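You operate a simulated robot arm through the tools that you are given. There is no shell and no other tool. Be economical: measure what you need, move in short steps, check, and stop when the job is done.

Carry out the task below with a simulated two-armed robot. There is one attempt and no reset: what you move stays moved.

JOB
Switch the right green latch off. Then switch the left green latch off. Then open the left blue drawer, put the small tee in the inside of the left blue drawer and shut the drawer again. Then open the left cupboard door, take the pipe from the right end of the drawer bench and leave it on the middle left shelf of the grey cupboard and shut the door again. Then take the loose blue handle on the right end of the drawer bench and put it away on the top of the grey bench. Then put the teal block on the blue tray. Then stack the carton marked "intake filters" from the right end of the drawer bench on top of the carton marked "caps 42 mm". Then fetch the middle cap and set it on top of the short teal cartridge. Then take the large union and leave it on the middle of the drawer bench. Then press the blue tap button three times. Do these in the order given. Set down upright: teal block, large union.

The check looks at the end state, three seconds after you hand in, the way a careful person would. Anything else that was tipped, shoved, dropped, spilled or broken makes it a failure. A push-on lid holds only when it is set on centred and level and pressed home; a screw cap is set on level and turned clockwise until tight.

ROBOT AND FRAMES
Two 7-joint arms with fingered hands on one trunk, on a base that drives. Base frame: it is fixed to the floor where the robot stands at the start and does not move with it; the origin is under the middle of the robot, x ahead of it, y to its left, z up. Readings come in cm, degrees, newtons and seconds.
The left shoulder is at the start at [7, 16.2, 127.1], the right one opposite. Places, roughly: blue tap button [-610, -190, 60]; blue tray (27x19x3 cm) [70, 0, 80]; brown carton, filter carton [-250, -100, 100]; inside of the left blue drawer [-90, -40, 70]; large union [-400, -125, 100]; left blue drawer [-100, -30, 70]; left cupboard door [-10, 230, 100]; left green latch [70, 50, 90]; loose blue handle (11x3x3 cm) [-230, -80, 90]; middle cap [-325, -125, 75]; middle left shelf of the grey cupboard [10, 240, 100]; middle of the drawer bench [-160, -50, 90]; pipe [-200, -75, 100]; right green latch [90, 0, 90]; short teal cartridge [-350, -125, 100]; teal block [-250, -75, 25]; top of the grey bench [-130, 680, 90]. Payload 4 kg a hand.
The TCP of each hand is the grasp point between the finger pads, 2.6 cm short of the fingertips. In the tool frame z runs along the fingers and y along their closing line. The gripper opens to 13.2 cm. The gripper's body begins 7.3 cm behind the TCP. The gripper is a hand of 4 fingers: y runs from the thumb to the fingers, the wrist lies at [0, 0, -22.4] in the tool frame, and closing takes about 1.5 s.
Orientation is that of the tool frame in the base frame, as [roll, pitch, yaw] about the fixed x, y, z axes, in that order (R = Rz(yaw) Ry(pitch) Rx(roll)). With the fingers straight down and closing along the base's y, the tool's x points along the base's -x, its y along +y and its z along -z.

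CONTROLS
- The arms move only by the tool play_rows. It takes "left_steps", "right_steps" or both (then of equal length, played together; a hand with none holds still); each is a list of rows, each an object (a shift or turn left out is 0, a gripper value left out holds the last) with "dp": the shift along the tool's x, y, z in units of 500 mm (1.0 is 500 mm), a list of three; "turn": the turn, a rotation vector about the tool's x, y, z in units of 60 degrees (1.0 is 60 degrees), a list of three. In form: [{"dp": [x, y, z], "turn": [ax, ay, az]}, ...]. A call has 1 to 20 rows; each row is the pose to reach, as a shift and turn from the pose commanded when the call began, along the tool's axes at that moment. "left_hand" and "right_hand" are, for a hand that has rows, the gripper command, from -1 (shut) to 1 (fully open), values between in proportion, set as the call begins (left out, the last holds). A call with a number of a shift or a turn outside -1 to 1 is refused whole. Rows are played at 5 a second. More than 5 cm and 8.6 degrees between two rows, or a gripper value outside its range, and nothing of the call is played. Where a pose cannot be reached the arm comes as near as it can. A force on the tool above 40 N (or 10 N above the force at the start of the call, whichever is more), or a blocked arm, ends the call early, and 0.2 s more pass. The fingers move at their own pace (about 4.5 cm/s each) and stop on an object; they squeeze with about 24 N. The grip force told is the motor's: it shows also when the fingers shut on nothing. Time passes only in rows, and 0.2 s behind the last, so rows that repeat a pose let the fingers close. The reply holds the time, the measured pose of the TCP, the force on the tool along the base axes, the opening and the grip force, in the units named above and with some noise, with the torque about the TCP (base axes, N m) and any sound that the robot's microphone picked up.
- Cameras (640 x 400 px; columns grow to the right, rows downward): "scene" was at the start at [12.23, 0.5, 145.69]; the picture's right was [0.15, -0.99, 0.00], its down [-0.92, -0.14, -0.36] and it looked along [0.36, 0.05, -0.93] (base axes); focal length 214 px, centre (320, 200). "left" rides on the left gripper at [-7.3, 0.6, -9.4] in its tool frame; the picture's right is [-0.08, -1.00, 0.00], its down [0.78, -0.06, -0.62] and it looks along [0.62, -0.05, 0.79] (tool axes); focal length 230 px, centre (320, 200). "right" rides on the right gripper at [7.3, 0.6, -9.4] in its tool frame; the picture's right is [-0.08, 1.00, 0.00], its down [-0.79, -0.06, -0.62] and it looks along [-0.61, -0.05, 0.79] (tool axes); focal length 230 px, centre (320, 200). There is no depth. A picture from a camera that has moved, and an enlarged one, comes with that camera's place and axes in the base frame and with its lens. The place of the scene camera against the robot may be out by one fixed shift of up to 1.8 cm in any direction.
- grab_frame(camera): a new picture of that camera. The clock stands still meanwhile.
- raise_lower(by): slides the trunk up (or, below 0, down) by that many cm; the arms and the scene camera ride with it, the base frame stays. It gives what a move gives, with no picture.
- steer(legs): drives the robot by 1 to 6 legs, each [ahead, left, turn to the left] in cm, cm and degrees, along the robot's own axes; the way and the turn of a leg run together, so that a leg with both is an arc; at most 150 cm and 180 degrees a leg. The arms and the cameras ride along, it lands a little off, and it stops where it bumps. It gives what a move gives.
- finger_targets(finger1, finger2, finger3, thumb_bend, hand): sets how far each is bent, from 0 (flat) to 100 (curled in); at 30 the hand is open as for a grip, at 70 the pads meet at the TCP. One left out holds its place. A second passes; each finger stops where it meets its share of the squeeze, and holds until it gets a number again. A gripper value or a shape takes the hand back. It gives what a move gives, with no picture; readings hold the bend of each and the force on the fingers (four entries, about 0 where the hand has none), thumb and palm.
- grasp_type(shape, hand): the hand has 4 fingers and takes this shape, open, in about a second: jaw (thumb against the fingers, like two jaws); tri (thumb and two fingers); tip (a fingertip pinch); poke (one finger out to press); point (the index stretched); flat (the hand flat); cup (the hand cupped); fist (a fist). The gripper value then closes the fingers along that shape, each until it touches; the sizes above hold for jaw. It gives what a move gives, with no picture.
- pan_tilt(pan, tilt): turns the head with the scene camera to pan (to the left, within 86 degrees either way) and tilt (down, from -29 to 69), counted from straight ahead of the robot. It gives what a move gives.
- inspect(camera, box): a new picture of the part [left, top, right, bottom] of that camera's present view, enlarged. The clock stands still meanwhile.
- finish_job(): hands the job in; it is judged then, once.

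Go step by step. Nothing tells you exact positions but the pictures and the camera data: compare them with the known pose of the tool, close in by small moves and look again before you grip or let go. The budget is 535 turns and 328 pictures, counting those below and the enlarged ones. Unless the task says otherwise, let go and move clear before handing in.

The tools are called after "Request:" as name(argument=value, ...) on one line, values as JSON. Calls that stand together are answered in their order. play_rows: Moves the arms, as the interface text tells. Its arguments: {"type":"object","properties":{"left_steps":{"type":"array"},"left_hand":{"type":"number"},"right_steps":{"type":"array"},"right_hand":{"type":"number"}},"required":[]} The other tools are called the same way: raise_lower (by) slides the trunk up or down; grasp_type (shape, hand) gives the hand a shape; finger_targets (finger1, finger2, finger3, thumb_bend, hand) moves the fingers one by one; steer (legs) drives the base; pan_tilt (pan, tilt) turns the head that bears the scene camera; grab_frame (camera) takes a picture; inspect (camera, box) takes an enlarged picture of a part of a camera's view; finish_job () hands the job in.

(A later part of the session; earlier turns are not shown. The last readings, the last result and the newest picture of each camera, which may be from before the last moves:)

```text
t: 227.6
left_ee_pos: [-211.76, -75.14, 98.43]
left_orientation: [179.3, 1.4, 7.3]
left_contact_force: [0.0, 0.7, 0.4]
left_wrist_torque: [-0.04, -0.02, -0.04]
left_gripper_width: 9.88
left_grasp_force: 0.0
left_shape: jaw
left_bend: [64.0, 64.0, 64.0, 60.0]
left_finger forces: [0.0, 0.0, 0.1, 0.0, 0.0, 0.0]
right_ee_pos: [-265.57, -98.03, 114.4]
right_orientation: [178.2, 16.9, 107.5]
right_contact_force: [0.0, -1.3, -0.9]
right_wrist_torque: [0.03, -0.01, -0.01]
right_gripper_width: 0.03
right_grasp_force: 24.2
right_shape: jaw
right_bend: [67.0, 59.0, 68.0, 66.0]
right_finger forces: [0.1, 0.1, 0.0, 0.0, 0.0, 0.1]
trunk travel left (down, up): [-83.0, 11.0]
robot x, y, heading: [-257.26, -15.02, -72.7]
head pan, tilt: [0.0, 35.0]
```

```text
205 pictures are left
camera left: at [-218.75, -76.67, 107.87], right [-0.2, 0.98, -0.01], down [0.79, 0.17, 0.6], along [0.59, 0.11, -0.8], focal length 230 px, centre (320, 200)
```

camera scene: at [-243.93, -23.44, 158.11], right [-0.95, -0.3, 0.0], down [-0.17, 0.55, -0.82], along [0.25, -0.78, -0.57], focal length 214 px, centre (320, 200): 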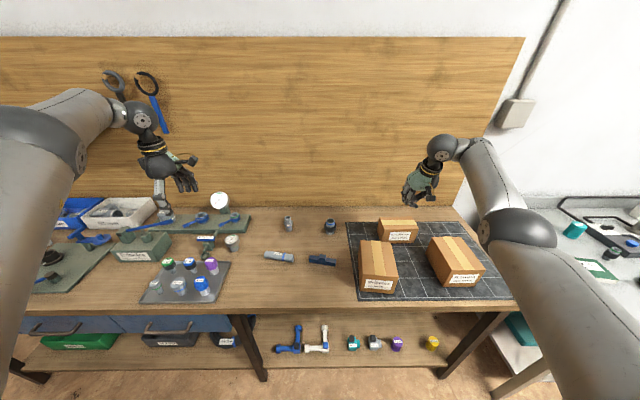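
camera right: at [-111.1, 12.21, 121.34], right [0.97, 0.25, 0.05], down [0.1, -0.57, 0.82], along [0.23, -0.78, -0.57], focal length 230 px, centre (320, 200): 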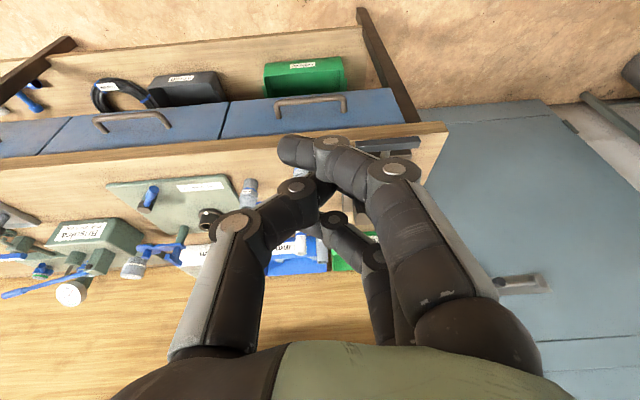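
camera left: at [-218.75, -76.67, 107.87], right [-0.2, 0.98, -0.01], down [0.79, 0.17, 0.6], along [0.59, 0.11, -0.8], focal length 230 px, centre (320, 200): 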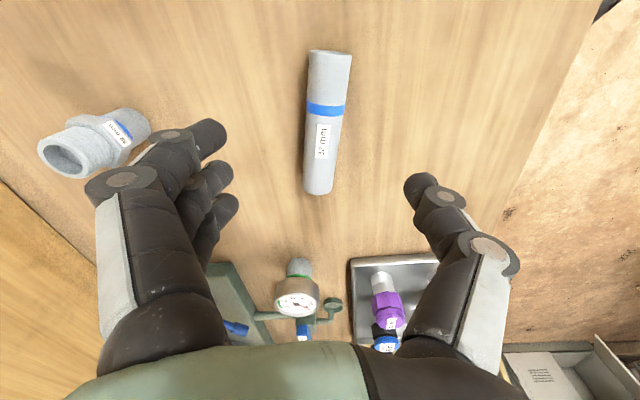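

The hand is right over the pipe. I'll descend 9 cm and close.

Request:
play_rows(left_steps=[{"dp": [0, 0, 0.08]}, {"dp": [0, 0, 0.15]}, {"dp": [0, 0, 0.18]}])

Request:
play_rows(left_steps=[{}, {}, {}, {}, {}, {}, {}], left_hand=-1)

Request:
grab_frame(camera="left")

```text
t: 228.4
left_ee_pos: [-212.04, -75.13, 89.59]
left_orientation: [179.2, 1.3, 7.2]
left_contact_force: [-0.2, 0.3, 0.6]
left_wrist_torque: [0.0, 0.04, -0.01]
left_gripper_width: 9.88
left_grasp_force: 0.1
left_shape: jaw
left_bend: [64.0, 64.0, 64.0, 60.0]
left_finger forces: [0.0, 0.0, 0.1, 0.0, 0.1, 0.1]
right_ee_pos: [-265.6, -97.89, 114.57]
right_orientation: [178.2, 17.0, 107.5]
right_contact_force: [-0.6, -0.4, -0.1]
right_wrist_torque: [-0.01, 0.01, 0.0]
right_gripper_width: 0.0
right_grasp_force: 24.0
right_shape: jaw
right_bend: [67.0, 59.0, 68.0, 66.0]
right_finger forces: [0.0, 0.0, 0.0, 0.0, 0.1, 0.0]
trunk travel left (down, up): [-83.0, 11.0]
robot x, y, heading: [-257.59, -14.78, -72.3]
head pan, tilt: [0.0, 35.0]
```

```text
t: 230.0
left_ee_pos: [-212.03, -75.08, 89.52]
left_orientation: [179.2, 1.3, 7.1]
left_contact_force: [1.4, -0.5, 0.3]
left_wrist_torque: [0.0, -0.01, 0.05]
left_gripper_width: 2.62
left_grasp_force: 23.6
left_shape: jaw
left_bend: [73.0, 73.0, 73.0, 70.0]
left_finger forces: [7.2, 7.2, 7.1, 0.1, 21.6, 0.1]
right_ee_pos: [-265.57, -97.98, 114.48]
right_orientation: [178.2, 16.9, 107.6]
right_contact_force: [0.1, -0.1, 0.0]
right_wrist_torque: [-0.01, 0.0, 0.01]
right_gripper_width: 0.0
right_grasp_force: 24.0
right_shape: jaw
right_bend: [67.0, 59.0, 68.0, 66.0]
right_finger forces: [0.0, 0.0, 0.1, 0.0, 0.0, 0.1]
trunk travel left (down, up): [-83.0, 11.0]
robot x, y, heading: [-256.87, -15.24, -72.7]
head pan, tilt: [0.0, 35.0]
```

```text
204 pictures are left
camera left: at [-219.0, -76.53, 99.05], right [-0.2, 0.98, -0.01], down [0.78, 0.17, 0.6], along [0.59, 0.11, -0.8], focal length 230 px, centre (320, 200)
```

left: 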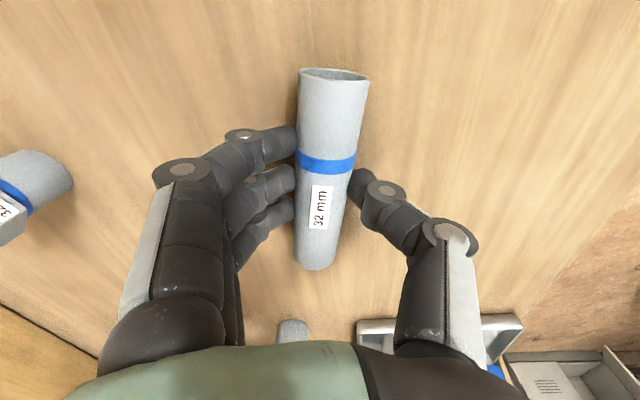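

The pipe is held with all fingers. I'll lift it and drive back.

Request:
play_rows(left_steps=[{"dp": [0, 0, -0.09]}, {"dp": [0, 0, -0.18]}, {"dp": [0, 0, -0.27]}, {"dp": [0, 0, -0.36]}, {"dp": [0, 0, -0.45]}])

Request:
steer(legs=[[-55, 0, 0], [0, 125, 0]])

Request:
grab_frame(camera="left")

```text
t: 231.2
left_ee_pos: [-211.61, -74.95, 112.17]
left_orientation: [179.4, 1.3, 7.2]
left_contact_force: [-0.8, 0.2, -0.7]
left_wrist_torque: [-0.02, -0.02, 0.02]
left_gripper_width: 2.6
left_grasp_force: 24.0
left_shape: jaw
left_bend: [73.0, 73.0, 73.0, 70.0]
left_finger forces: [7.1, 7.2, 7.1, 0.1, 21.5, 0.0]
right_ee_pos: [-265.78, -97.83, 114.53]
right_orientation: [178.1, 17.0, 107.6]
right_contact_force: [0.3, 0.4, 0.4]
right_wrist_torque: [0.01, 0.0, -0.02]
right_gripper_width: 0.0
right_grasp_force: 24.5
right_shape: jaw
right_bend: [67.0, 59.0, 68.0, 66.0]
right_finger forces: [0.1, 0.1, 0.0, 0.0, 0.0, 0.1]
trunk travel left (down, up): [-83.0, 11.0]
robot x, y, heading: [-257.57, -15.27, -72.7]
head pan, tilt: [0.0, 35.0]
```

```text
t: 240.3
left_ee_pos: [-106.38, 20.9, 112.07]
left_orientation: [179.3, 1.4, 10.1]
left_contact_force: [0.3, -0.2, -0.3]
left_wrist_torque: [0.02, 0.0, 0.0]
left_gripper_width: 2.58
left_grasp_force: 24.2
left_shape: jaw
left_bend: [73.0, 73.0, 73.0, 70.0]
left_finger forces: [7.2, 7.2, 7.0, 0.0, 21.5, 0.0]
right_ee_pos: [-159.2, -4.66, 114.52]
right_orientation: [178.1, 16.9, 110.5]
right_contact_force: [-0.6, -0.4, 0.0]
right_wrist_torque: [-0.03, 0.0, -0.04]
right_gripper_width: 0.02
right_grasp_force: 24.1
right_shape: jaw
right_bend: [67.0, 59.0, 68.0, 66.0]
right_finger forces: [0.1, 0.0, 0.0, 0.1, 0.0, 0.1]
trunk travel left (down, up): [-83.0, 11.0]
robot x, y, heading: [-155.11, 78.39, -70.0]
head pan, tilt: [0.0, 35.0]
```

```text
203 pictures are left
camera left: at [-113.23, 19.06, 121.6], right [-0.25, 0.97, -0.01], down [0.78, 0.21, 0.6], along [0.58, 0.14, -0.8], focal length 230 px, centre (320, 200)
```

left: 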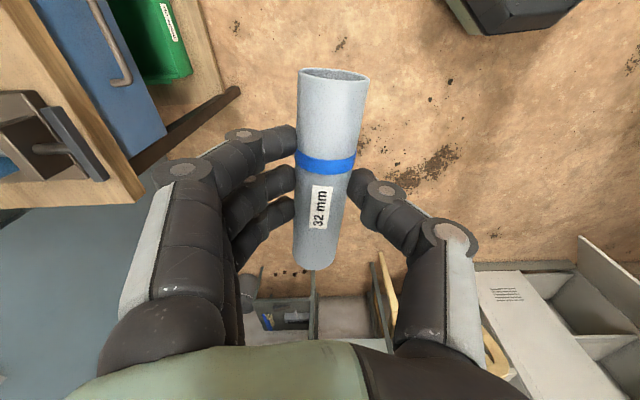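

The pipe is secure. I'll turn towards the cupboard and drive over.

Request:
steer(legs=[[0, 0, 87.5], [75, 0, 0], [0, 45, 0]])

Request:
play_rows(left_steps=[{"turn": [0, 0, -0.14]}, {"turn": [0, 0, -0.28]}, {"turn": [0, 0, -0.42]}, {"turn": [0, 0, -0.56]}, {"turn": [0, 0, -0.7]}, {"turn": [0, 0, -0.84]}, {"turn": [0, 0, -0.98]}])

Request:
pan_tilt(pan=20, tilt=25)

Request:
grab_frame(camera="scene")

```text
t: 250.3
left_ee_pos: [-39.21, 190.13, 112.1]
left_orientation: [179.3, 1.3, 98.0]
left_contact_force: [-0.2, -0.8, 0.1]
left_wrist_torque: [-0.03, -0.02, 0.01]
left_gripper_width: 2.58
left_grasp_force: 24.0
left_shape: jaw
left_bend: [73.0, 73.0, 73.0, 70.0]
left_finger forces: [7.1, 7.0, 6.9, 0.0, 21.1, 0.0]
right_ee_pos: [-15.51, 136.33, 114.48]
right_orientation: [178.0, 16.9, -161.6]
right_contact_force: [0.3, 0.2, 0.0]
right_wrist_torque: [0.01, 0.02, -0.02]
right_gripper_width: 0.02
right_grasp_force: 23.8
right_shape: jaw
right_bend: [67.0, 59.0, 68.0, 66.0]
right_finger forces: [0.1, 0.0, 0.0, 0.0, 0.0, 0.0]
trunk travel left (down, up): [-83.0, 11.0]
robot x, y, heading: [-98.43, 143.69, 17.9]
head pan, tilt: [0.0, 35.0]
```

```text
t: 251.9
left_ee_pos: [-39.28, 190.19, 112.0]
left_orientation: [-179.1, 1.2, 157.0]
left_contact_force: [0.4, 0.6, -0.4]
left_wrist_torque: [-0.01, 0.03, 0.01]
left_gripper_width: 2.54
left_grasp_force: 24.0
left_shape: jaw
left_bend: [73.0, 73.0, 73.0, 70.0]
left_finger forces: [7.1, 7.1, 6.9, 0.1, 21.1, 0.1]
right_ee_pos: [-15.63, 136.39, 114.62]
right_orientation: [178.2, 17.0, -161.7]
right_contact_force: [0.1, 1.1, -0.5]
right_wrist_torque: [0.02, 0.0, -0.02]
right_gripper_width: 0.0
right_grasp_force: 24.0
right_shape: jaw
right_bend: [67.0, 59.0, 68.0, 66.0]
right_finger forces: [0.0, 0.0, 0.0, 0.0, 0.1, 0.0]
trunk travel left (down, up): [-83.0, 11.0]
robot x, y, heading: [-98.93, 143.51, 18.1]
head pan, tilt: [0.0, 35.0]
```

```text
t: 252.8
left_ee_pos: [-39.27, 190.34, 112.04]
left_orientation: [-179.0, 1.1, 156.8]
left_contact_force: [-0.2, -0.3, 0.0]
left_wrist_torque: [0.01, 0.01, 0.03]
left_gripper_width: 2.6
left_grasp_force: 23.7
left_shape: jaw
left_bend: [73.0, 73.0, 73.0, 70.0]
left_finger forces: [7.1, 6.9, 6.9, 0.0, 21.1, 0.0]
right_ee_pos: [-15.46, 136.53, 114.55]
right_orientation: [178.3, 16.9, -161.6]
right_contact_force: [-0.5, -0.8, 0.1]
right_wrist_torque: [0.01, -0.02, 0.01]
right_gripper_width: 0.0
right_grasp_force: 23.5
right_shape: jaw
right_bend: [67.0, 59.0, 68.0, 66.0]
right_finger forces: [0.0, 0.0, 0.0, 0.1, 0.0, 0.1]
trunk travel left (down, up): [-83.0, 11.0]
robot x, y, heading: [-98.46, 143.42, 18.7]
head pan, tilt: [20.0, 25.0]
```

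```text
202 pictures are left
camera scene: at [-84.86, 150.4, 159.66], right [0.62, -0.79, 0.0], down [-0.33, -0.26, -0.91], along [0.71, 0.56, -0.42], focal length 214 px, centre (320, 200)
```

scene: 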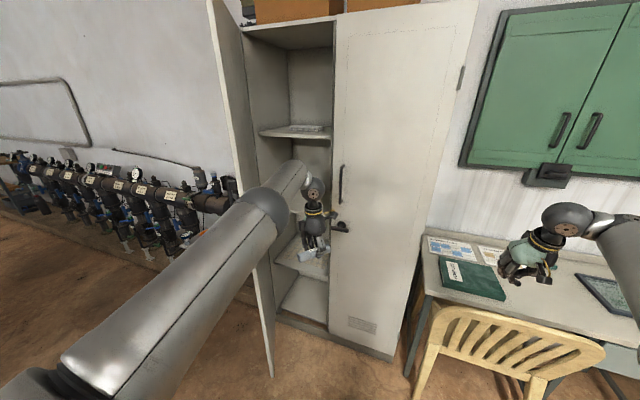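

The cupboard's middle shelf is at z≈103. I'll finish the left hand's yaw and pull the right hand back, out of the cupboard's way.

Request:
play_rows(left_steps=[{"turn": [0, 0, -0.12]}, {"turn": [0, 0, -0.24]}, {"turn": [0, 0, -0.36]}, {"turn": [0, 0, -0.48]}, {"turn": [0, 0, -0.58]}, {"turn": [0, 0, -0.66]}], right_steps=[{"dp": [0.08, 0, -0.025]}, {"dp": [0.16, 0, -0.05]}, {"dp": [0.24, 0, -0.075]}, {"dp": [0.32, 0, -0.1]}, {"dp": [0.4, 0, -0.12]}, {"dp": [0.48, 0, -0.146]}])

Request:
play_rows(left_steps=[{"turn": [0, -0.14, 0]}, {"turn": [0, -0.28, 0]}, {"turn": [0, -0.42, 0]}, {"turn": [0, -0.56, 0]}, {"turn": [0, -0.7, 0]}, {"turn": [0, -0.84, 0]}, {"turn": [0, -0.98, 0]}])

Request:
play_rows(left_steps=[{"turn": [0, -0.14, 0]}, {"turn": [0, -0.28, 0]}, {"turn": [0, -0.42, 0]}, {"turn": [0, -0.5, 0]}])

Request:
grab_frame(camera="left")

```text
t: 254.2
left_ee_pos: [-39.14, 190.29, 112.22]
left_orientation: [-178.4, 0.3, -163.4]
left_contact_force: [0.3, -0.1, -0.4]
left_wrist_torque: [-0.01, 0.02, 0.0]
left_gripper_width: 2.57
left_grasp_force: 24.4
left_shape: jaw
left_bend: [73.0, 73.0, 73.0, 70.0]
left_finger forces: [7.1, 7.0, 6.9, 0.1, 21.1, 0.0]
right_ee_pos: [-15.49, 136.47, 114.5]
right_orientation: [178.3, 16.9, -161.6]
right_contact_force: [-0.3, 0.8, 0.0]
right_wrist_torque: [0.01, 0.03, -0.03]
right_gripper_width: 0.01
right_grasp_force: 24.0
right_shape: jaw
right_bend: [67.0, 59.0, 68.0, 66.0]
right_finger forces: [0.1, 0.0, 0.0, 0.0, 0.0, 0.0]
right hand out of reach, approached as far as the arm can: row 1, 2, 3, 4, 5, 6
trunk travel left (down, up): [-83.0, 11.0]
robot x, y, heading: [-98.63, 143.35, 18.5]
head pan, tilt: [20.0, 25.0]
```

```text
t: 255.8
left_ee_pos: [-39.58, 192.16, 112.01]
left_orientation: [-176.2, 59.3, -160.1]
left_contact_force: [0.2, -0.5, -0.1]
left_wrist_torque: [0.02, -0.01, -0.02]
left_gripper_width: 2.56
left_grasp_force: 23.9
left_shape: jaw
left_bend: [73.0, 73.0, 73.0, 70.0]
left_finger forces: [7.1, 7.1, 7.1, 0.0, 21.4, 0.0]
left hand out of reach, approached as far as the arm can: row 6, 7
right_ee_pos: [-15.44, 136.38, 114.46]
right_orientation: [178.1, 16.9, -161.6]
right_contact_force: [0.0, 0.1, 0.5]
right_wrist_torque: [0.0, -0.02, -0.01]
right_gripper_width: 0.01
right_grasp_force: 23.2
right_shape: jaw
right_bend: [67.0, 59.0, 68.0, 66.0]
right_finger forces: [0.1, 0.0, 0.0, 0.0, 0.0, 0.1]
trunk travel left (down, up): [-83.0, 11.0]
robot x, y, heading: [-98.67, 143.38, 18.5]
head pan, tilt: [20.0, 25.0]
```

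```text
t: 256.8
left_ee_pos: [-43.6, 194.66, 121.17]
left_orientation: [-123.2, 88.1, -106.7]
left_contact_force: [-0.6, -0.5, 0.5]
left_wrist_torque: [-0.01, 0.01, -0.03]
left_gripper_width: 2.56
left_grasp_force: 24.0
left_shape: jaw
left_bend: [73.0, 73.0, 73.0, 70.0]
left_finger forces: [7.4, 7.4, 7.1, 0.0, 21.7, 0.0]
left hand out of reach, approached as far as the arm can: row 1, 2, 3, 4
right_ee_pos: [-15.7, 136.45, 114.65]
right_orientation: [178.3, 16.9, -161.7]
right_contact_force: [-0.8, 0.4, -0.1]
right_wrist_torque: [-0.01, -0.01, -0.04]
right_gripper_width: 0.0
right_grasp_force: 23.7
right_shape: jaw
right_bend: [67.0, 59.0, 68.0, 66.0]
right_finger forces: [0.0, 0.0, 0.0, 0.0, 0.0, 0.1]
trunk travel left (down, up): [-83.0, 11.0]
robot x, y, heading: [-98.94, 143.92, 18.5]
head pan, tilt: [20.0, 25.0]
```

```text
201 pictures are left
camera left: at [-52.76, 192.81, 128.61], right [0.28, -0.95, 0.1], down [-0.58, -0.26, -0.77], along [0.76, 0.16, -0.63], focal length 230 px, centre (320, 200)
```

left: 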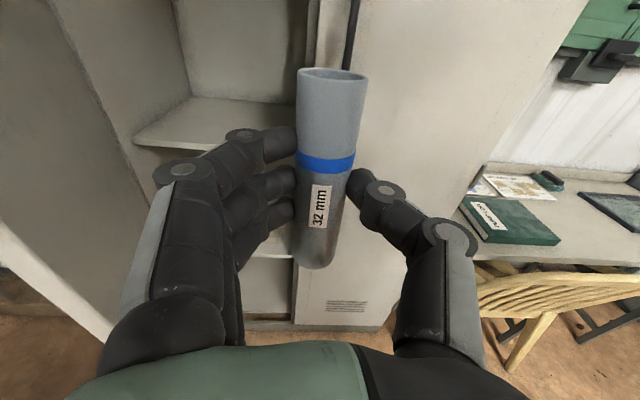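

The pipe is upright in the left hand. I'll try again to retract the right hand with smaller moves.

Request:
play_rows(right_steps=[{"dp": [0.03, 0, 0], "turn": [0, 0.07, 0]}, {"dp": [0.07, 0, 0], "turn": [0, 0.14, 0]}, {"dp": [0.11, 0, 0.02], "turn": [0, 0.21, 0]}, {"dp": [0.16, 0, 0.05], "turn": [0, 0.28, 0]}, {"dp": [0.22, 0, 0.07], "turn": [0, 0.28, 0]}])

Request:
pan_tilt(pan=-30, tilt=30)

Request:
grab_frame(camera="scene")

```text
t: 258.0
left_ee_pos: [-43.65, 194.64, 121.16]
left_orientation: [-123.9, 88.1, -107.4]
left_contact_force: [0.7, 0.0, -0.3]
left_wrist_torque: [-0.04, 0.04, 0.0]
left_gripper_width: 2.58
left_grasp_force: 23.5
left_shape: jaw
left_bend: [73.0, 73.0, 73.0, 70.0]
left_finger forces: [7.3, 7.4, 7.2, 0.1, 21.8, 0.0]
right_ee_pos: [-21.46, 134.1, 109.18]
right_orientation: [178.3, -0.1, -160.9]
right_contact_force: [-0.8, -1.6, 0.2]
right_wrist_torque: [0.0, 0.01, 0.03]
right_gripper_width: 0.01
right_grasp_force: 23.9
right_shape: jaw
right_bend: [67.0, 59.0, 68.0, 66.0]
right_finger forces: [0.0, 0.0, 0.0, 0.0, 0.0, 0.0]
right hand out of reach, approached as far as the arm can: row 5
trunk travel left (down, up): [-83.0, 11.0]
robot x, y, heading: [-98.31, 143.19, 18.3]
head pan, tilt: [20.0, 25.0]
```

```text
t: 259.2
left_ee_pos: [-43.59, 194.78, 121.14]
left_orientation: [-124.0, 88.2, -107.7]
left_contact_force: [0.4, 0.1, -0.9]
left_wrist_torque: [-0.01, -0.04, -0.02]
left_gripper_width: 2.52
left_grasp_force: 24.4
left_shape: jaw
left_bend: [73.0, 73.0, 73.0, 70.0]
left_finger forces: [7.3, 7.2, 7.3, 0.1, 21.8, 0.0]
right_ee_pos: [-21.35, 134.09, 109.16]
right_orientation: [178.3, -0.1, -161.1]
right_contact_force: [0.5, 0.0, 0.6]
right_wrist_torque: [0.0, 0.02, 0.01]
right_gripper_width: 0.0
right_grasp_force: 24.2
right_shape: jaw
right_bend: [67.0, 59.0, 68.0, 66.0]
right_finger forces: [0.0, 0.0, 0.0, 0.1, 0.1, 0.0]
trunk travel left (down, up): [-83.0, 11.0]
robot x, y, heading: [-98.58, 143.22, 18.4]
head pan, tilt: [-30.0, 30.0]
```

```text
200 pictures are left
camera scene: at [-83.24, 142.86, 158.87], right [-0.2, -0.98, 0.0], down [-0.49, 0.1, -0.87], along [0.85, -0.17, -0.5], focal length 214 px, centre (320, 200)
```

scene: 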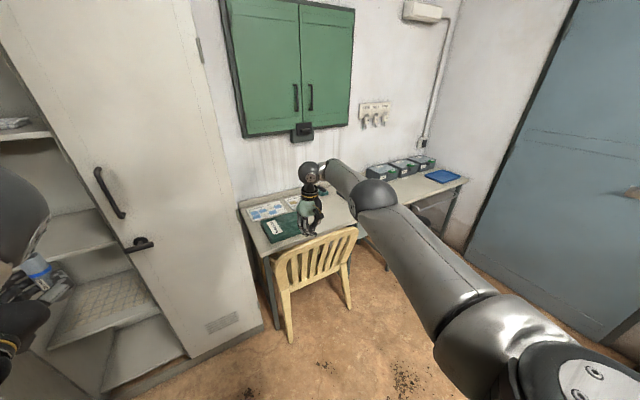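

The right arm won't fold further at this height, so I'll extend the left arm instead and keep the base back.

Request:
play_rows(left_steps=[{"dp": [0, -0.04, 0.07]}, {"dp": [0, -0.08, 0.14]}, {"dp": [0, -0.12, 0.21]}, {"dp": [0, -0.16, 0.28]}, {"dp": [0, -0.16, 0.36]}])

Request:
pan_tilt(pan=20, tilt=30)

Request:
steer(legs=[[0, 22, -1]])

Request:
grab_frame(camera="left")

Request:
grab_frame(camera="scene")

```text
t: 260.4
left_ee_pos: [-23.39, 193.65, 120.99]
left_orientation: [-118.9, 88.3, -102.4]
left_contact_force: [-0.2, -0.3, -1.0]
left_wrist_torque: [-0.03, 0.01, 0.0]
left_gripper_width: 2.55
left_grasp_force: 23.7
left_shape: jaw
left_bend: [73.0, 73.0, 73.0, 70.0]
left_finger forces: [7.3, 7.1, 7.1, 0.1, 21.5, 0.1]
left hand out of reach, approached as far as the arm can: row 1, 2, 3, 4, 5
right_ee_pos: [-21.38, 134.23, 109.16]
right_orientation: [178.3, -0.1, -161.1]
right_contact_force: [0.2, -0.5, -0.6]
right_wrist_torque: [-0.05, 0.03, -0.01]
right_gripper_width: 0.0
right_grasp_force: 24.0
right_shape: jaw
right_bend: [67.0, 59.0, 68.0, 66.0]
right_finger forces: [0.0, 0.1, 0.1, 0.0, 0.0, 0.0]
trunk travel left (down, up): [-83.0, 11.0]
robot x, y, heading: [-98.33, 143.3, 18.2]
head pan, tilt: [-30.0, 30.0]
```

```text
t: 261.5
left_ee_pos: [-23.56, 193.78, 120.87]
left_orientation: [-119.4, 88.3, -103.1]
left_contact_force: [-0.3, -0.2, -0.6]
left_wrist_torque: [0.02, 0.01, -0.03]
left_gripper_width: 2.55
left_grasp_force: 23.5
left_shape: jaw
left_bend: [73.0, 73.0, 73.0, 70.0]
left_finger forces: [7.4, 7.2, 7.1, 0.0, 21.5, 0.0]
right_ee_pos: [-21.43, 134.11, 109.05]
right_orientation: [178.3, -0.2, -161.1]
right_contact_force: [-0.2, 1.0, 0.0]
right_wrist_torque: [-0.01, 0.0, -0.02]
right_gripper_width: 0.0
right_grasp_force: 23.7
right_shape: jaw
right_bend: [67.0, 59.0, 68.0, 66.0]
right_finger forces: [0.1, 0.0, 0.0, 0.0, 0.0, 0.1]
trunk travel left (down, up): [-83.0, 11.0]
robot x, y, heading: [-98.22, 143.51, 18.0]
head pan, tilt: [20.0, 30.0]
```

```text
t: 263.2
left_ee_pos: [-29.11, 212.82, 120.99]
left_orientation: [-121.0, 88.4, -105.8]
left_contact_force: [0.1, -0.5, 0.1]
left_wrist_torque: [-0.02, 0.01, 0.06]
left_gripper_width: 2.53
left_grasp_force: 24.3
left_shape: jaw
left_bend: [73.0, 73.0, 73.0, 70.0]
left_finger forces: [7.4, 7.1, 7.1, 0.0, 21.5, 0.0]
right_ee_pos: [-28.17, 153.16, 109.11]
right_orientation: [178.0, -0.1, -162.1]
right_contact_force: [-0.3, -0.5, -0.1]
right_wrist_torque: [0.06, -0.02, -0.01]
right_gripper_width: 0.0
right_grasp_force: 24.2
right_shape: jaw
right_bend: [67.0, 59.0, 68.0, 66.0]
right_finger forces: [0.1, 0.0, 0.1, 0.1, 0.0, 0.1]
trunk travel left (down, up): [-83.0, 11.0]
robot x, y, heading: [-105.46, 164.28, 17.3]
head pan, tilt: [20.0, 30.0]
```

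```text
199 pictures are left
camera left: at [-38.23, 210.96, 128.39], right [0.26, -0.96, 0.1], down [-0.59, -0.24, -0.77], along [0.77, 0.14, -0.62], focal length 230 px, centre (320, 200)
```

left: 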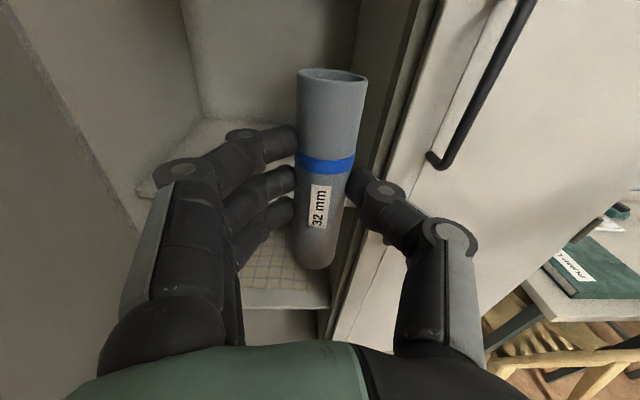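

```text
198 pictures are left
camera scene: at [-91.42, 170.53, 158.87], right [0.6, -0.8, 0.0], down [-0.4, -0.3, -0.87], along [0.69, 0.52, -0.5], focal length 214 px, centre (320, 200)
```

scene: 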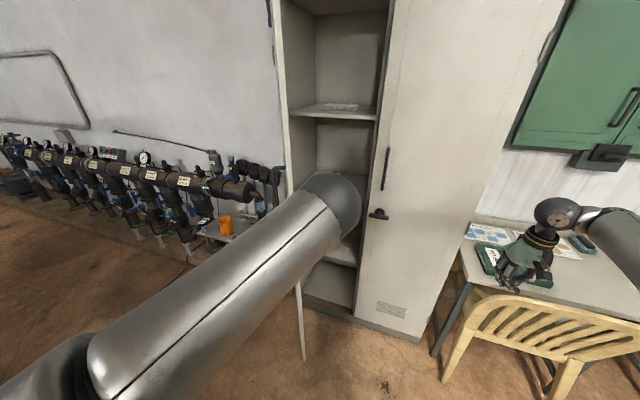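

I'm lined up with the open compartment, with the shelf edge at z≈102. I'll drive forward to put the pipe over the shelf.

Request:
steer(legs=[[18, 3, 0], [14, 0, 0]])

Request:
grab_frame(camera="left")

Request:
grab_frame(camera="scene")

```text
t: 265.6
left_ee_pos: [-0.16, 225.06, 121.04]
left_orientation: [-116.7, 88.4, -101.5]
left_contact_force: [-0.7, 0.5, 0.0]
left_wrist_torque: [0.01, 0.01, 0.01]
left_gripper_width: 2.56
left_grasp_force: 24.1
left_shape: jaw
left_bend: [73.0, 73.0, 73.0, 70.0]
left_finger forces: [7.3, 7.3, 7.1, 0.0, 21.6, 0.0]
right_ee_pos: [0.8, 165.5, 109.27]
right_orientation: [178.2, -0.1, -162.2]
right_contact_force: [-0.1, 0.5, 1.0]
right_wrist_torque: [-0.01, 0.0, -0.01]
right_gripper_width: 0.01
right_grasp_force: 24.3
right_shape: jaw
right_bend: [67.0, 59.0, 68.0, 66.0]
right_finger forces: [0.0, 0.1, 0.1, 0.0, 0.1, 0.0]
trunk travel left (down, up): [-83.0, 11.0]
robot x, y, heading: [-76.04, 176.22, 17.0]
head pan, tilt: [20.0, 30.0]
```

```text
197 pictures are left
camera left: at [-9.18, 223.26, 128.46], right [0.26, -0.96, 0.1], down [-0.58, -0.24, -0.78], along [0.77, 0.14, -0.62], focal length 230 px, centre (320, 200)
```

left: 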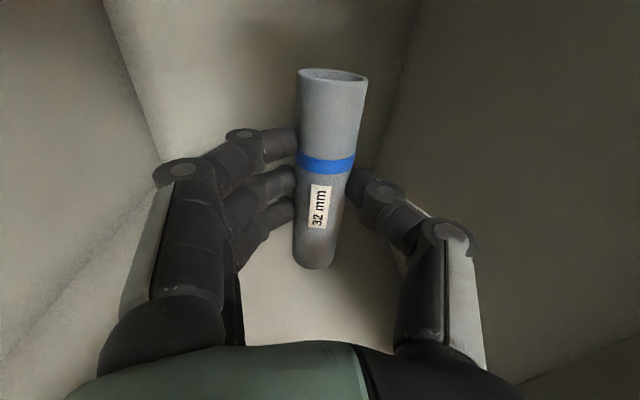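

```text
196 pictures are left
camera scene: at [-62.46, 182.92, 158.89], right [0.6, -0.8, 0.0], down [-0.4, -0.3, -0.87], along [0.69, 0.52, -0.5], focal length 214 px, centre (320, 200)
```

scene: 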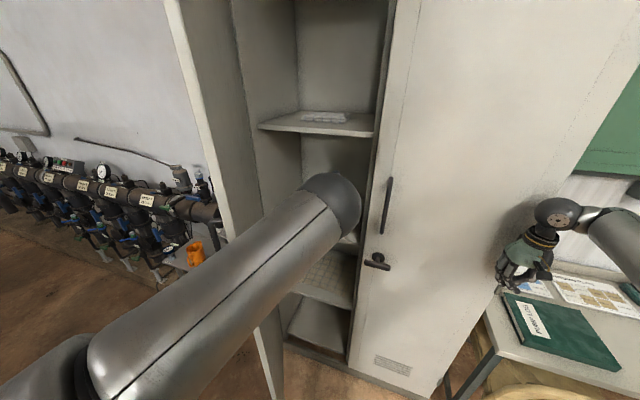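

The pipe is above the middle shelf, inside the cupboard. I'll lower with the trunk, then gently to contact.

Request:
raise_lower(by=-9)

Request:
play_rows(left_steps=[{"dp": [0.01, 0, 0]}, {"dp": [0.02, 0, 0]}, {"dp": [0.03, 0, 0]}, {"dp": [0.04, 0, 0]}, {"dp": [0.05, 0, 0]}, {"dp": [0.06, 0, 0]}, {"dp": [0.07, 0, 0]}, {"dp": [0.08, 0, 0]}, {"dp": [0.09, 0, 0]}, {"dp": [0.1, 0, 0]}])

Request:
grab_frame(camera="left")

```text
t: 266.9
left_ee_pos: [0.1, 224.97, 111.98]
left_orientation: [-118.6, 88.3, -103.6]
left_contact_force: [0.5, 0.6, -0.2]
left_wrist_torque: [-0.01, 0.01, 0.03]
left_gripper_width: 2.54
left_grasp_force: 23.9
left_shape: jaw
left_bend: [73.0, 73.0, 73.0, 70.0]
left_finger forces: [7.4, 7.2, 7.1, 0.1, 21.5, 0.0]
right_ee_pos: [0.91, 165.46, 100.14]
right_orientation: [178.1, -0.1, -162.2]
right_contact_force: [0.4, -0.4, 0.3]
right_wrist_torque: [0.01, 0.03, 0.03]
right_gripper_width: 0.0
right_grasp_force: 24.1
right_shape: jaw
right_bend: [67.0, 59.0, 68.0, 66.0]
right_finger forces: [0.0, 0.1, 0.1, 0.0, 0.0, 0.1]
trunk travel left (down, up): [-74.0, 20.0]
robot x, y, heading: [-76.22, 176.28, 17.4]
head pan, tilt: [20.0, 30.0]
```

```text
t: 269.1
left_ee_pos: [0.1, 225.04, 106.97]
left_orientation: [-118.8, 88.3, -103.6]
left_contact_force: [-0.9, 0.1, 0.0]
left_wrist_torque: [-0.04, 0.03, 0.0]
left_gripper_width: 2.56
left_grasp_force: 23.7
left_shape: jaw
left_bend: [73.0, 73.0, 73.0, 70.0]
left_finger forces: [7.3, 7.1, 7.2, 0.1, 21.5, 0.0]
right_ee_pos: [0.91, 165.55, 100.12]
right_orientation: [178.2, 0.0, -162.2]
right_contact_force: [-0.3, -0.5, 0.1]
right_wrist_torque: [-0.01, 0.01, 0.0]
right_gripper_width: 0.0
right_grasp_force: 23.8
right_shape: jaw
right_bend: [67.0, 59.0, 68.0, 66.0]
right_finger forces: [0.0, 0.0, 0.1, 0.1, 0.0, 0.0]
trunk travel left (down, up): [-74.0, 20.0]
robot x, y, heading: [-76.03, 175.96, 17.3]
head pan, tilt: [20.0, 30.0]
```

```text
195 pictures are left
camera left: at [-9.04, 223.23, 114.44], right [0.26, -0.96, 0.1], down [-0.58, -0.24, -0.77], along [0.77, 0.14, -0.62], focal length 230 px, centre (320, 200)
```

left: 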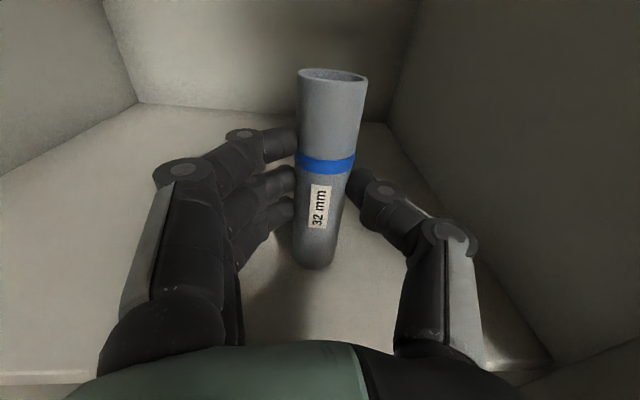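

Request:
play_rows(left_steps=[{"dp": [0.01, 0, 0]}, {"dp": [0.02, 0, 0]}, {"dp": [0.03, 0, 0]}, {"dp": [0.04, 0, 0]}, {"dp": [0.05, 0, 0]}, {"dp": [0.06, 0, 0]}, {"dp": [0.07, 0, 0]}, {"dp": [0.08, 0, 0]}, {"dp": [0.09, 0, 0]}, {"dp": [0.1, 0, 0]}])

Request:
grab_frame(camera="left")

```text
t: 271.3
left_ee_pos: [-0.26, 224.63, 102.97]
left_orientation: [-90.7, 89.0, -75.7]
left_contact_force: [-5.1, 0.7, 31.3]
left_wrist_torque: [0.86, 1.44, 0.1]
left_gripper_width: 1.54
left_grasp_force: 23.9
left_shape: jaw
left_bend: [75.0, 75.0, 75.0, 75.0]
left_finger forces: [0.0, 0.0, 31.0, 0.0, 0.0, 0.0]
right_ee_pos: [0.54, 165.29, 100.54]
right_orientation: [178.2, 0.2, -162.2]
right_contact_force: [0.4, -0.5, 0.4]
right_wrist_torque: [0.02, 0.0, -0.01]
right_gripper_width: 0.0
right_grasp_force: 23.5
right_shape: jaw
right_bend: [67.0, 59.0, 68.0, 66.0]
right_finger forces: [0.1, 0.1, 0.1, 0.1, 0.0, 0.0]
trunk travel left (down, up): [-74.0, 20.0]
robot x, y, heading: [-76.03, 176.43, 17.2]
head pan, tilt: [20.0, 30.0]
```

```text
194 pictures are left
camera left: at [-9.5, 222.83, 110.33], right [0.26, -0.96, 0.1], down [-0.58, -0.23, -0.78], along [0.78, 0.15, -0.61], focal length 230 px, centre (320, 200)
```

left: 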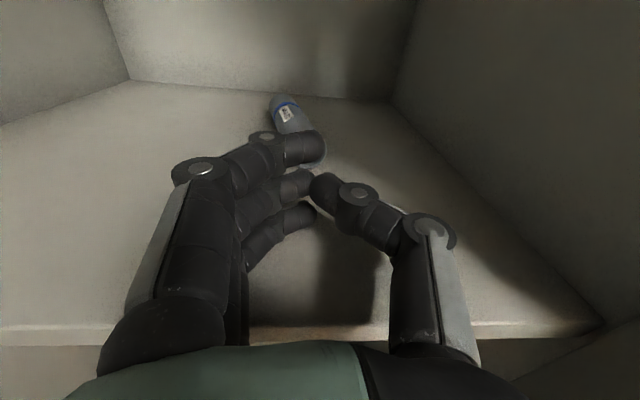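

The pipe slipped out and is now lying on the shelf, which is acceptable. I'll raise the hand and check.

Request:
play_rows(left_steps=[{"dp": [-0.02, 0, 0]}, {"dp": [-0.1, 0, 0]}, {"dp": [-0.18, 0, 0]}, {"dp": [-0.22, 0, 0]}])

Request:
grab_frame(camera="left")

```text
t: 272.3
left_ee_pos: [0.16, 225.2, 112.93]
left_orientation: [-121.1, 88.2, -106.2]
left_contact_force: [0.6, -0.4, -0.2]
left_wrist_torque: [-0.03, 0.02, 0.01]
left_gripper_width: 1.47
left_grasp_force: 23.8
left_shape: jaw
left_bend: [75.0, 75.0, 75.0, 75.0]
left_finger forces: [0.0, 0.0, 0.0, 0.1, 0.1, 0.1]
right_ee_pos: [1.1, 165.39, 100.11]
right_orientation: [178.2, -0.1, -162.3]
right_contact_force: [0.3, 0.3, 0.5]
right_wrist_torque: [0.02, 0.05, 0.02]
right_gripper_width: 0.0
right_grasp_force: 24.1
right_shape: jaw
right_bend: [67.0, 59.0, 68.0, 66.0]
right_finger forces: [0.0, 0.0, 0.0, 0.1, 0.0, 0.1]
trunk travel left (down, up): [-74.0, 20.0]
robot x, y, heading: [-75.99, 176.21, 17.4]
head pan, tilt: [20.0, 30.0]
```

```text
193 pictures are left
camera left: at [-9.08, 223.44, 120.31], right [0.26, -0.96, 0.1], down [-0.59, -0.24, -0.77], along [0.77, 0.14, -0.63], focal length 230 px, centre (320, 200)
```

left: 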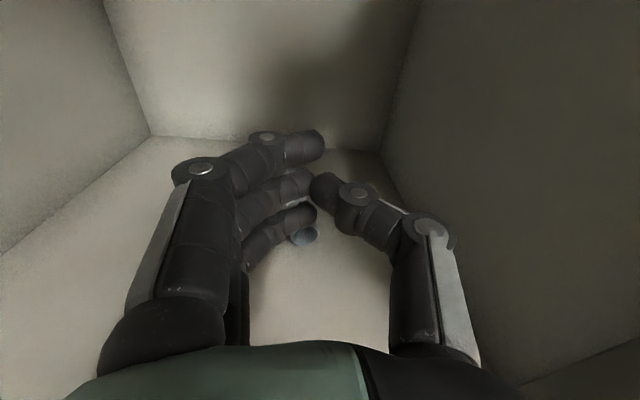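

Request:
steer(legs=[[-20, 0, 0]])

Request:
grab_frame(camera="left")

```text
t: 273.9
left_ee_pos: [-19.09, 219.47, 112.96]
left_orientation: [-121.2, 88.3, -105.9]
left_contact_force: [0.1, -0.3, -0.4]
left_wrist_torque: [-0.02, 0.04, -0.01]
left_gripper_width: 1.51
left_grasp_force: 23.8
left_shape: jaw
left_bend: [75.0, 75.0, 75.0, 75.0]
left_finger forces: [0.0, 0.1, 0.1, 0.0, 0.0, 0.0]
right_ee_pos: [-18.11, 159.72, 100.13]
right_orientation: [178.2, -0.2, -162.1]
right_contact_force: [0.3, 0.7, -0.1]
right_wrist_torque: [0.02, -0.02, -0.02]
right_gripper_width: 0.0
right_grasp_force: 24.0
right_shape: jaw
right_bend: [67.0, 59.0, 68.0, 66.0]
right_finger forces: [0.0, 0.0, 0.0, 0.0, 0.1, 0.0]
trunk travel left (down, up): [-74.0, 20.0]
robot x, y, heading: [-94.85, 170.36, 17.3]
head pan, tilt: [20.0, 30.0]
```

```text
192 pictures are left
camera left: at [-28.25, 217.68, 120.3], right [0.26, -0.96, 0.1], down [-0.59, -0.24, -0.77], along [0.77, 0.14, -0.63], focal length 230 px, centre (320, 200)
```

left: 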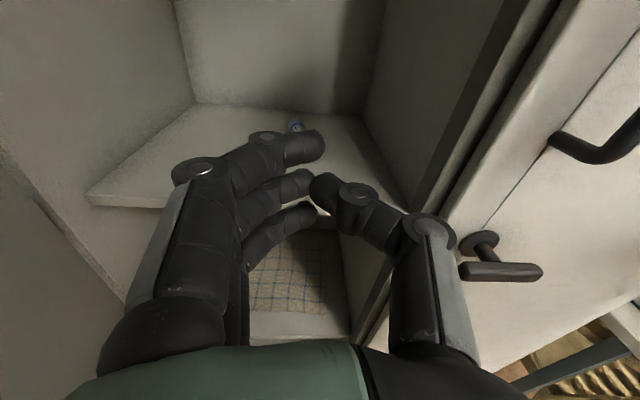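

The pipe rests on the middle shelf. Next I'll shut the door: retract the arm, back out beyond the door's edge and look at it.

Request:
play_rows(left_steps=[{"dp": [0, 0, -0.08]}, {"dp": [0, 0, -0.16]}, {"dp": [-0.05, 0, -0.24]}, {"dp": [-0.1, 0, -0.3]}, {"dp": [-0.1, 0, -0.34]}], left_hand=0)

Request:
steer(legs=[[-25, 0, 0]])

Request:
grab_frame(camera="left")

Request:
grab_frame(camera="scene")

```text
t: 275.1
left_ee_pos: [-30.33, 222.25, 118.31]
left_orientation: [-124.5, 87.7, -108.6]
left_contact_force: [0.0, 0.1, 0.0]
left_wrist_torque: [-0.01, 0.02, 0.03]
left_gripper_width: 6.61
left_grasp_force: 0.0
left_shape: jaw
left_bend: [73.0, 73.0, 73.0, 70.0]
left_finger forces: [0.1, 0.0, 0.0, 0.0, 0.1, 0.0]
left hand out of reach, approached as far as the arm can: row 1, 2, 3, 4, 5
right_ee_pos: [-18.31, 159.63, 100.34]
right_orientation: [178.2, 0.0, -162.2]
right_contact_force: [-0.1, -0.4, 0.0]
right_wrist_torque: [-0.01, -0.02, 0.03]
right_gripper_width: 0.0
right_grasp_force: 24.2
right_shape: jaw
right_bend: [67.0, 59.0, 68.0, 66.0]
right_finger forces: [0.1, 0.0, 0.1, 0.0, 0.1, 0.0]
trunk travel left (down, up): [-74.0, 20.0]
robot x, y, heading: [-95.15, 170.68, 17.1]
head pan, tilt: [20.0, 30.0]
```

```text
t: 276.9
left_ee_pos: [-53.71, 214.56, 118.56]
left_orientation: [-115.7, 87.7, -100.1]
left_contact_force: [-0.2, -0.6, 0.0]
left_wrist_torque: [0.03, -0.01, -0.02]
left_gripper_width: 6.58
left_grasp_force: 0.1
left_shape: jaw
left_bend: [73.0, 73.0, 73.0, 70.0]
left_finger forces: [0.0, 0.1, 0.1, 0.0, 0.0, 0.1]
right_ee_pos: [-42.08, 152.02, 100.0]
right_orientation: [178.2, -0.1, -162.4]
right_contact_force: [0.8, -0.1, -0.3]
right_wrist_torque: [0.0, -0.02, 0.01]
right_gripper_width: 0.02
right_grasp_force: 24.1
right_shape: jaw
right_bend: [67.0, 59.0, 68.0, 66.0]
right_finger forces: [0.0, 0.0, 0.0, 0.0, 0.0, 0.0]
trunk travel left (down, up): [-74.0, 20.0]
robot x, y, heading: [-118.65, 163.34, 17.1]
head pan, tilt: [20.0, 30.0]
```

```text
191 pictures are left
camera left: at [-62.88, 212.81, 125.97], right [0.27, -0.96, 0.11], down [-0.58, -0.26, -0.77], along [0.77, 0.14, -0.63], focal length 230 px, centre (320, 200)
```

left: 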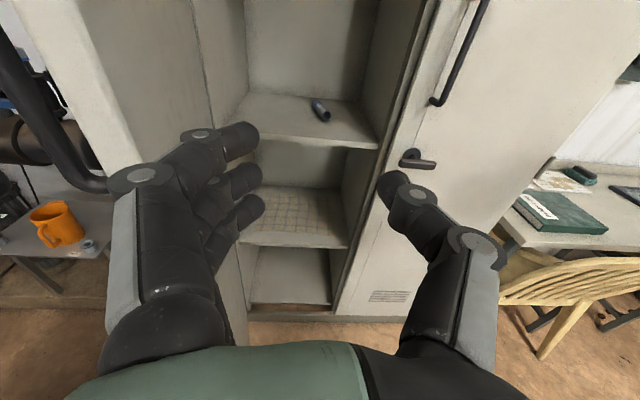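

```text
190 pictures are left
camera scene: at [-105.21, 169.63, 149.85], right [0.6, -0.8, 0.0], down [-0.4, -0.3, -0.87], along [0.69, 0.52, -0.5], focal length 214 px, centre (320, 200)
```

scene: 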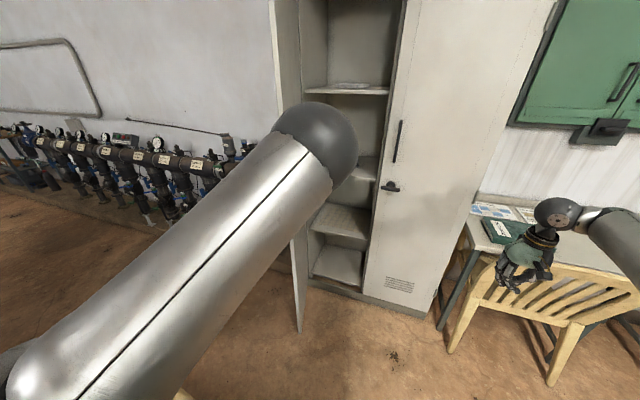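

The door stands at about 75°, its free edge near F=15, L=231. I'll straddle the edge with the open fingers and swing it shut.

Request:
steer(legs=[[-4, 0, 0]])

Request:
play_rows(left_steps=[{"dp": [0, 0.07, 0]}, {"dp": [0, 0.14, 0]}, {"dp": [0, 0.21, 0]}])

Request:
grab_frame(camera="left")

```text
t: 277.9
left_ee_pos: [-57.0, 213.78, 118.7]
left_orientation: [-110.5, 87.4, -94.7]
left_contact_force: [0.5, -0.7, 0.0]
left_wrist_torque: [-0.03, 0.02, -0.01]
left_gripper_width: 6.57
left_grasp_force: 0.1
left_shape: jaw
left_bend: [73.0, 73.0, 73.0, 70.0]
left_finger forces: [0.0, 0.0, 0.0, 0.0, 0.0, 0.0]
right_ee_pos: [-44.99, 151.04, 100.25]
right_orientation: [178.3, 0.0, -162.4]
right_contact_force: [-0.7, -0.1, 0.8]
right_wrist_torque: [-0.05, -0.05, 0.04]
right_gripper_width: 0.0
right_grasp_force: 24.4
right_shape: jaw
right_bend: [67.0, 59.0, 68.0, 66.0]
right_finger forces: [0.0, 0.1, 0.1, 0.1, 0.1, 0.0]
trunk travel left (down, up): [-74.0, 20.0]
robot x, y, heading: [-121.75, 162.01, 17.0]
head pan, tilt: [20.0, 30.0]
stopped in leg 1: the robot was blocked; the commanded pose is now the measured one
```

```text
t: 278.7
left_ee_pos: [-59.45, 223.98, 117.96]
left_orientation: [-115.8, 87.3, -100.2]
left_contact_force: [-0.3, 0.1, 0.1]
left_wrist_torque: [0.0, 0.01, 0.03]
left_gripper_width: 6.59
left_grasp_force: 0.0
left_shape: jaw
left_bend: [73.0, 73.0, 73.0, 70.0]
left_finger forces: [0.2, 0.0, 0.1, 0.0, 0.0, 0.0]
right_ee_pos: [-44.61, 151.29, 100.04]
right_orientation: [178.4, -0.2, -162.3]
right_contact_force: [0.2, 0.5, 0.0]
right_wrist_torque: [-0.03, 0.02, 0.03]
right_gripper_width: 0.0
right_grasp_force: 24.2
right_shape: jaw
right_bend: [67.0, 59.0, 68.0, 66.0]
right_finger forces: [0.0, 0.0, 0.0, 0.0, 0.0, 0.0]
trunk travel left (down, up): [-74.0, 20.0]
robot x, y, heading: [-121.35, 161.9, 17.3]
head pan, tilt: [20.0, 30.0]
```

```text
189 pictures are left
camera left: at [-68.57, 222.27, 125.34], right [0.27, -0.95, 0.12], down [-0.58, -0.26, -0.77], along [0.77, 0.14, -0.63], focal length 230 px, centre (320, 200)
```

left: 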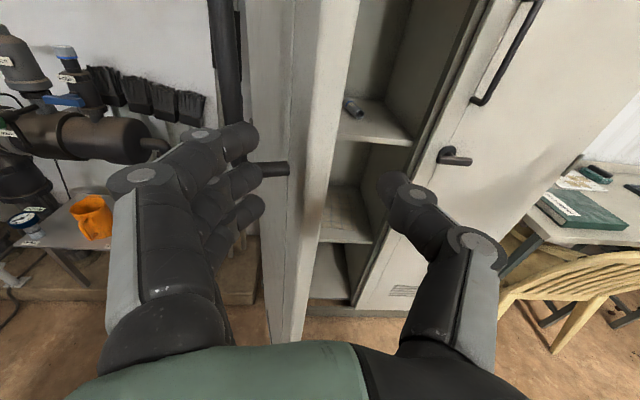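

The door's edge is between the fingers and thumb. I'll move in and sweep right along the arc.

Request:
steer(legs=[[6, 0, 0], [4.5, -11, 0], [7, -9.5, 0]])

Request:
grab_frame(camera="left")

Request:
grab_frame(camera="scene")

```text
t: 281.3
left_ee_pos: [-36.81, 209.57, 118.15]
left_orientation: [-113.6, 87.6, -97.8]
left_contact_force: [0.0, 0.0, 1.1]
left_wrist_torque: [0.06, -0.03, 0.04]
left_gripper_width: 6.6
left_grasp_force: 0.1
left_shape: jaw
left_bend: [73.0, 73.0, 73.0, 70.0]
left_finger forces: [1.3, 0.3, 0.3, 0.1, 0.0, 0.1]
right_ee_pos: [-22.03, 136.54, 100.08]
right_orientation: [178.2, -0.2, -162.4]
right_contact_force: [-0.5, 0.2, 0.9]
right_wrist_torque: [-0.04, 0.02, -0.02]
right_gripper_width: 0.03
right_grasp_force: 23.5
right_shape: jaw
right_bend: [67.0, 59.0, 68.0, 66.0]
right_finger forces: [0.0, 0.1, 0.0, 0.0, 0.1, 0.0]
trunk travel left (down, up): [-74.0, 20.0]
robot x, y, heading: [-98.58, 147.57, 16.8]
head pan, tilt: [20.0, 30.0]
```

```text
188 pictures are left
camera left: at [-45.82, 207.73, 125.53], right [0.27, -0.96, 0.12], down [-0.58, -0.26, -0.77], along [0.77, 0.14, -0.63], focal length 230 px, centre (320, 200)
```

left: 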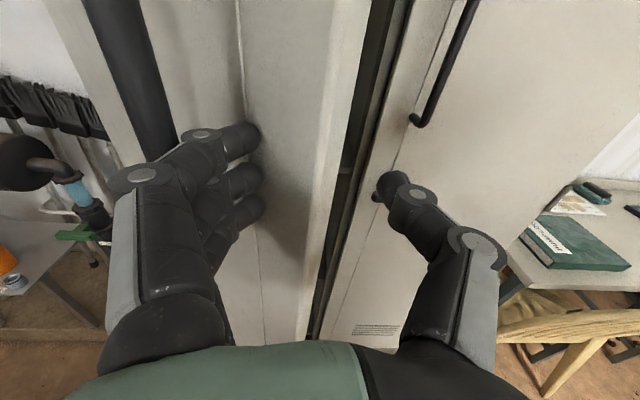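

```text
187 pictures are left
camera scene: at [-85.2, 154.33, 149.89], right [0.6, -0.8, 0.0], down [-0.4, -0.3, -0.87], along [0.69, 0.52, -0.5], focal length 214 px, centre (320, 200)
```

scene: 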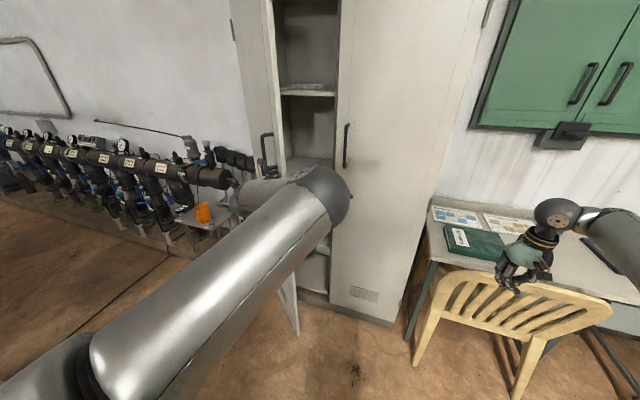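

Request:
steer(legs=[[9, -6, 0], [7, -1, 0]])

Request:
grab_frame(camera="left")

```text
t: 282.9
left_ee_pos: [-24.77, 205.27, 117.45]
left_orientation: [-113.6, 86.3, -98.7]
left_contact_force: [-5.6, -16.9, 1.9]
left_wrist_torque: [0.11, -0.12, 0.51]
left_gripper_width: 6.0
left_grasp_force: 0.0
left_shape: jaw
left_bend: [75.0, 73.0, 73.0, 70.0]
left_finger forces: [13.5, 5.5, 3.8, 0.0, 0.0, 0.0]
right_ee_pos: [-10.25, 132.94, 100.49]
right_orientation: [178.2, 0.1, -162.7]
right_contact_force: [-0.6, 0.1, 0.4]
right_wrist_torque: [-0.02, -0.02, -0.02]
right_gripper_width: 0.0
right_grasp_force: 24.3
right_shape: jaw
right_bend: [67.0, 59.0, 68.0, 66.0]
right_finger forces: [0.0, 0.0, 0.0, 0.0, 0.0, 0.0]
trunk travel left (down, up): [-74.0, 20.0]
robot x, y, heading: [-86.92, 144.33, 16.7]
head pan, tilt: [20.0, 30.0]
stopped in leg 2: the force on the tool passed its limit (the readings are from after the stop); the commanded pose is now the measured one
```

```text
186 pictures are left
camera left: at [-33.85, 203.81, 124.93], right [0.26, -0.96, 0.14], down [-0.59, -0.27, -0.76], along [0.77, 0.12, -0.63], focal length 230 px, centre (320, 200)
```

left: 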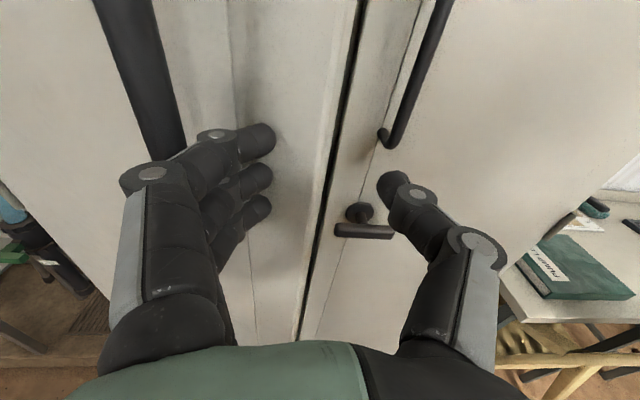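

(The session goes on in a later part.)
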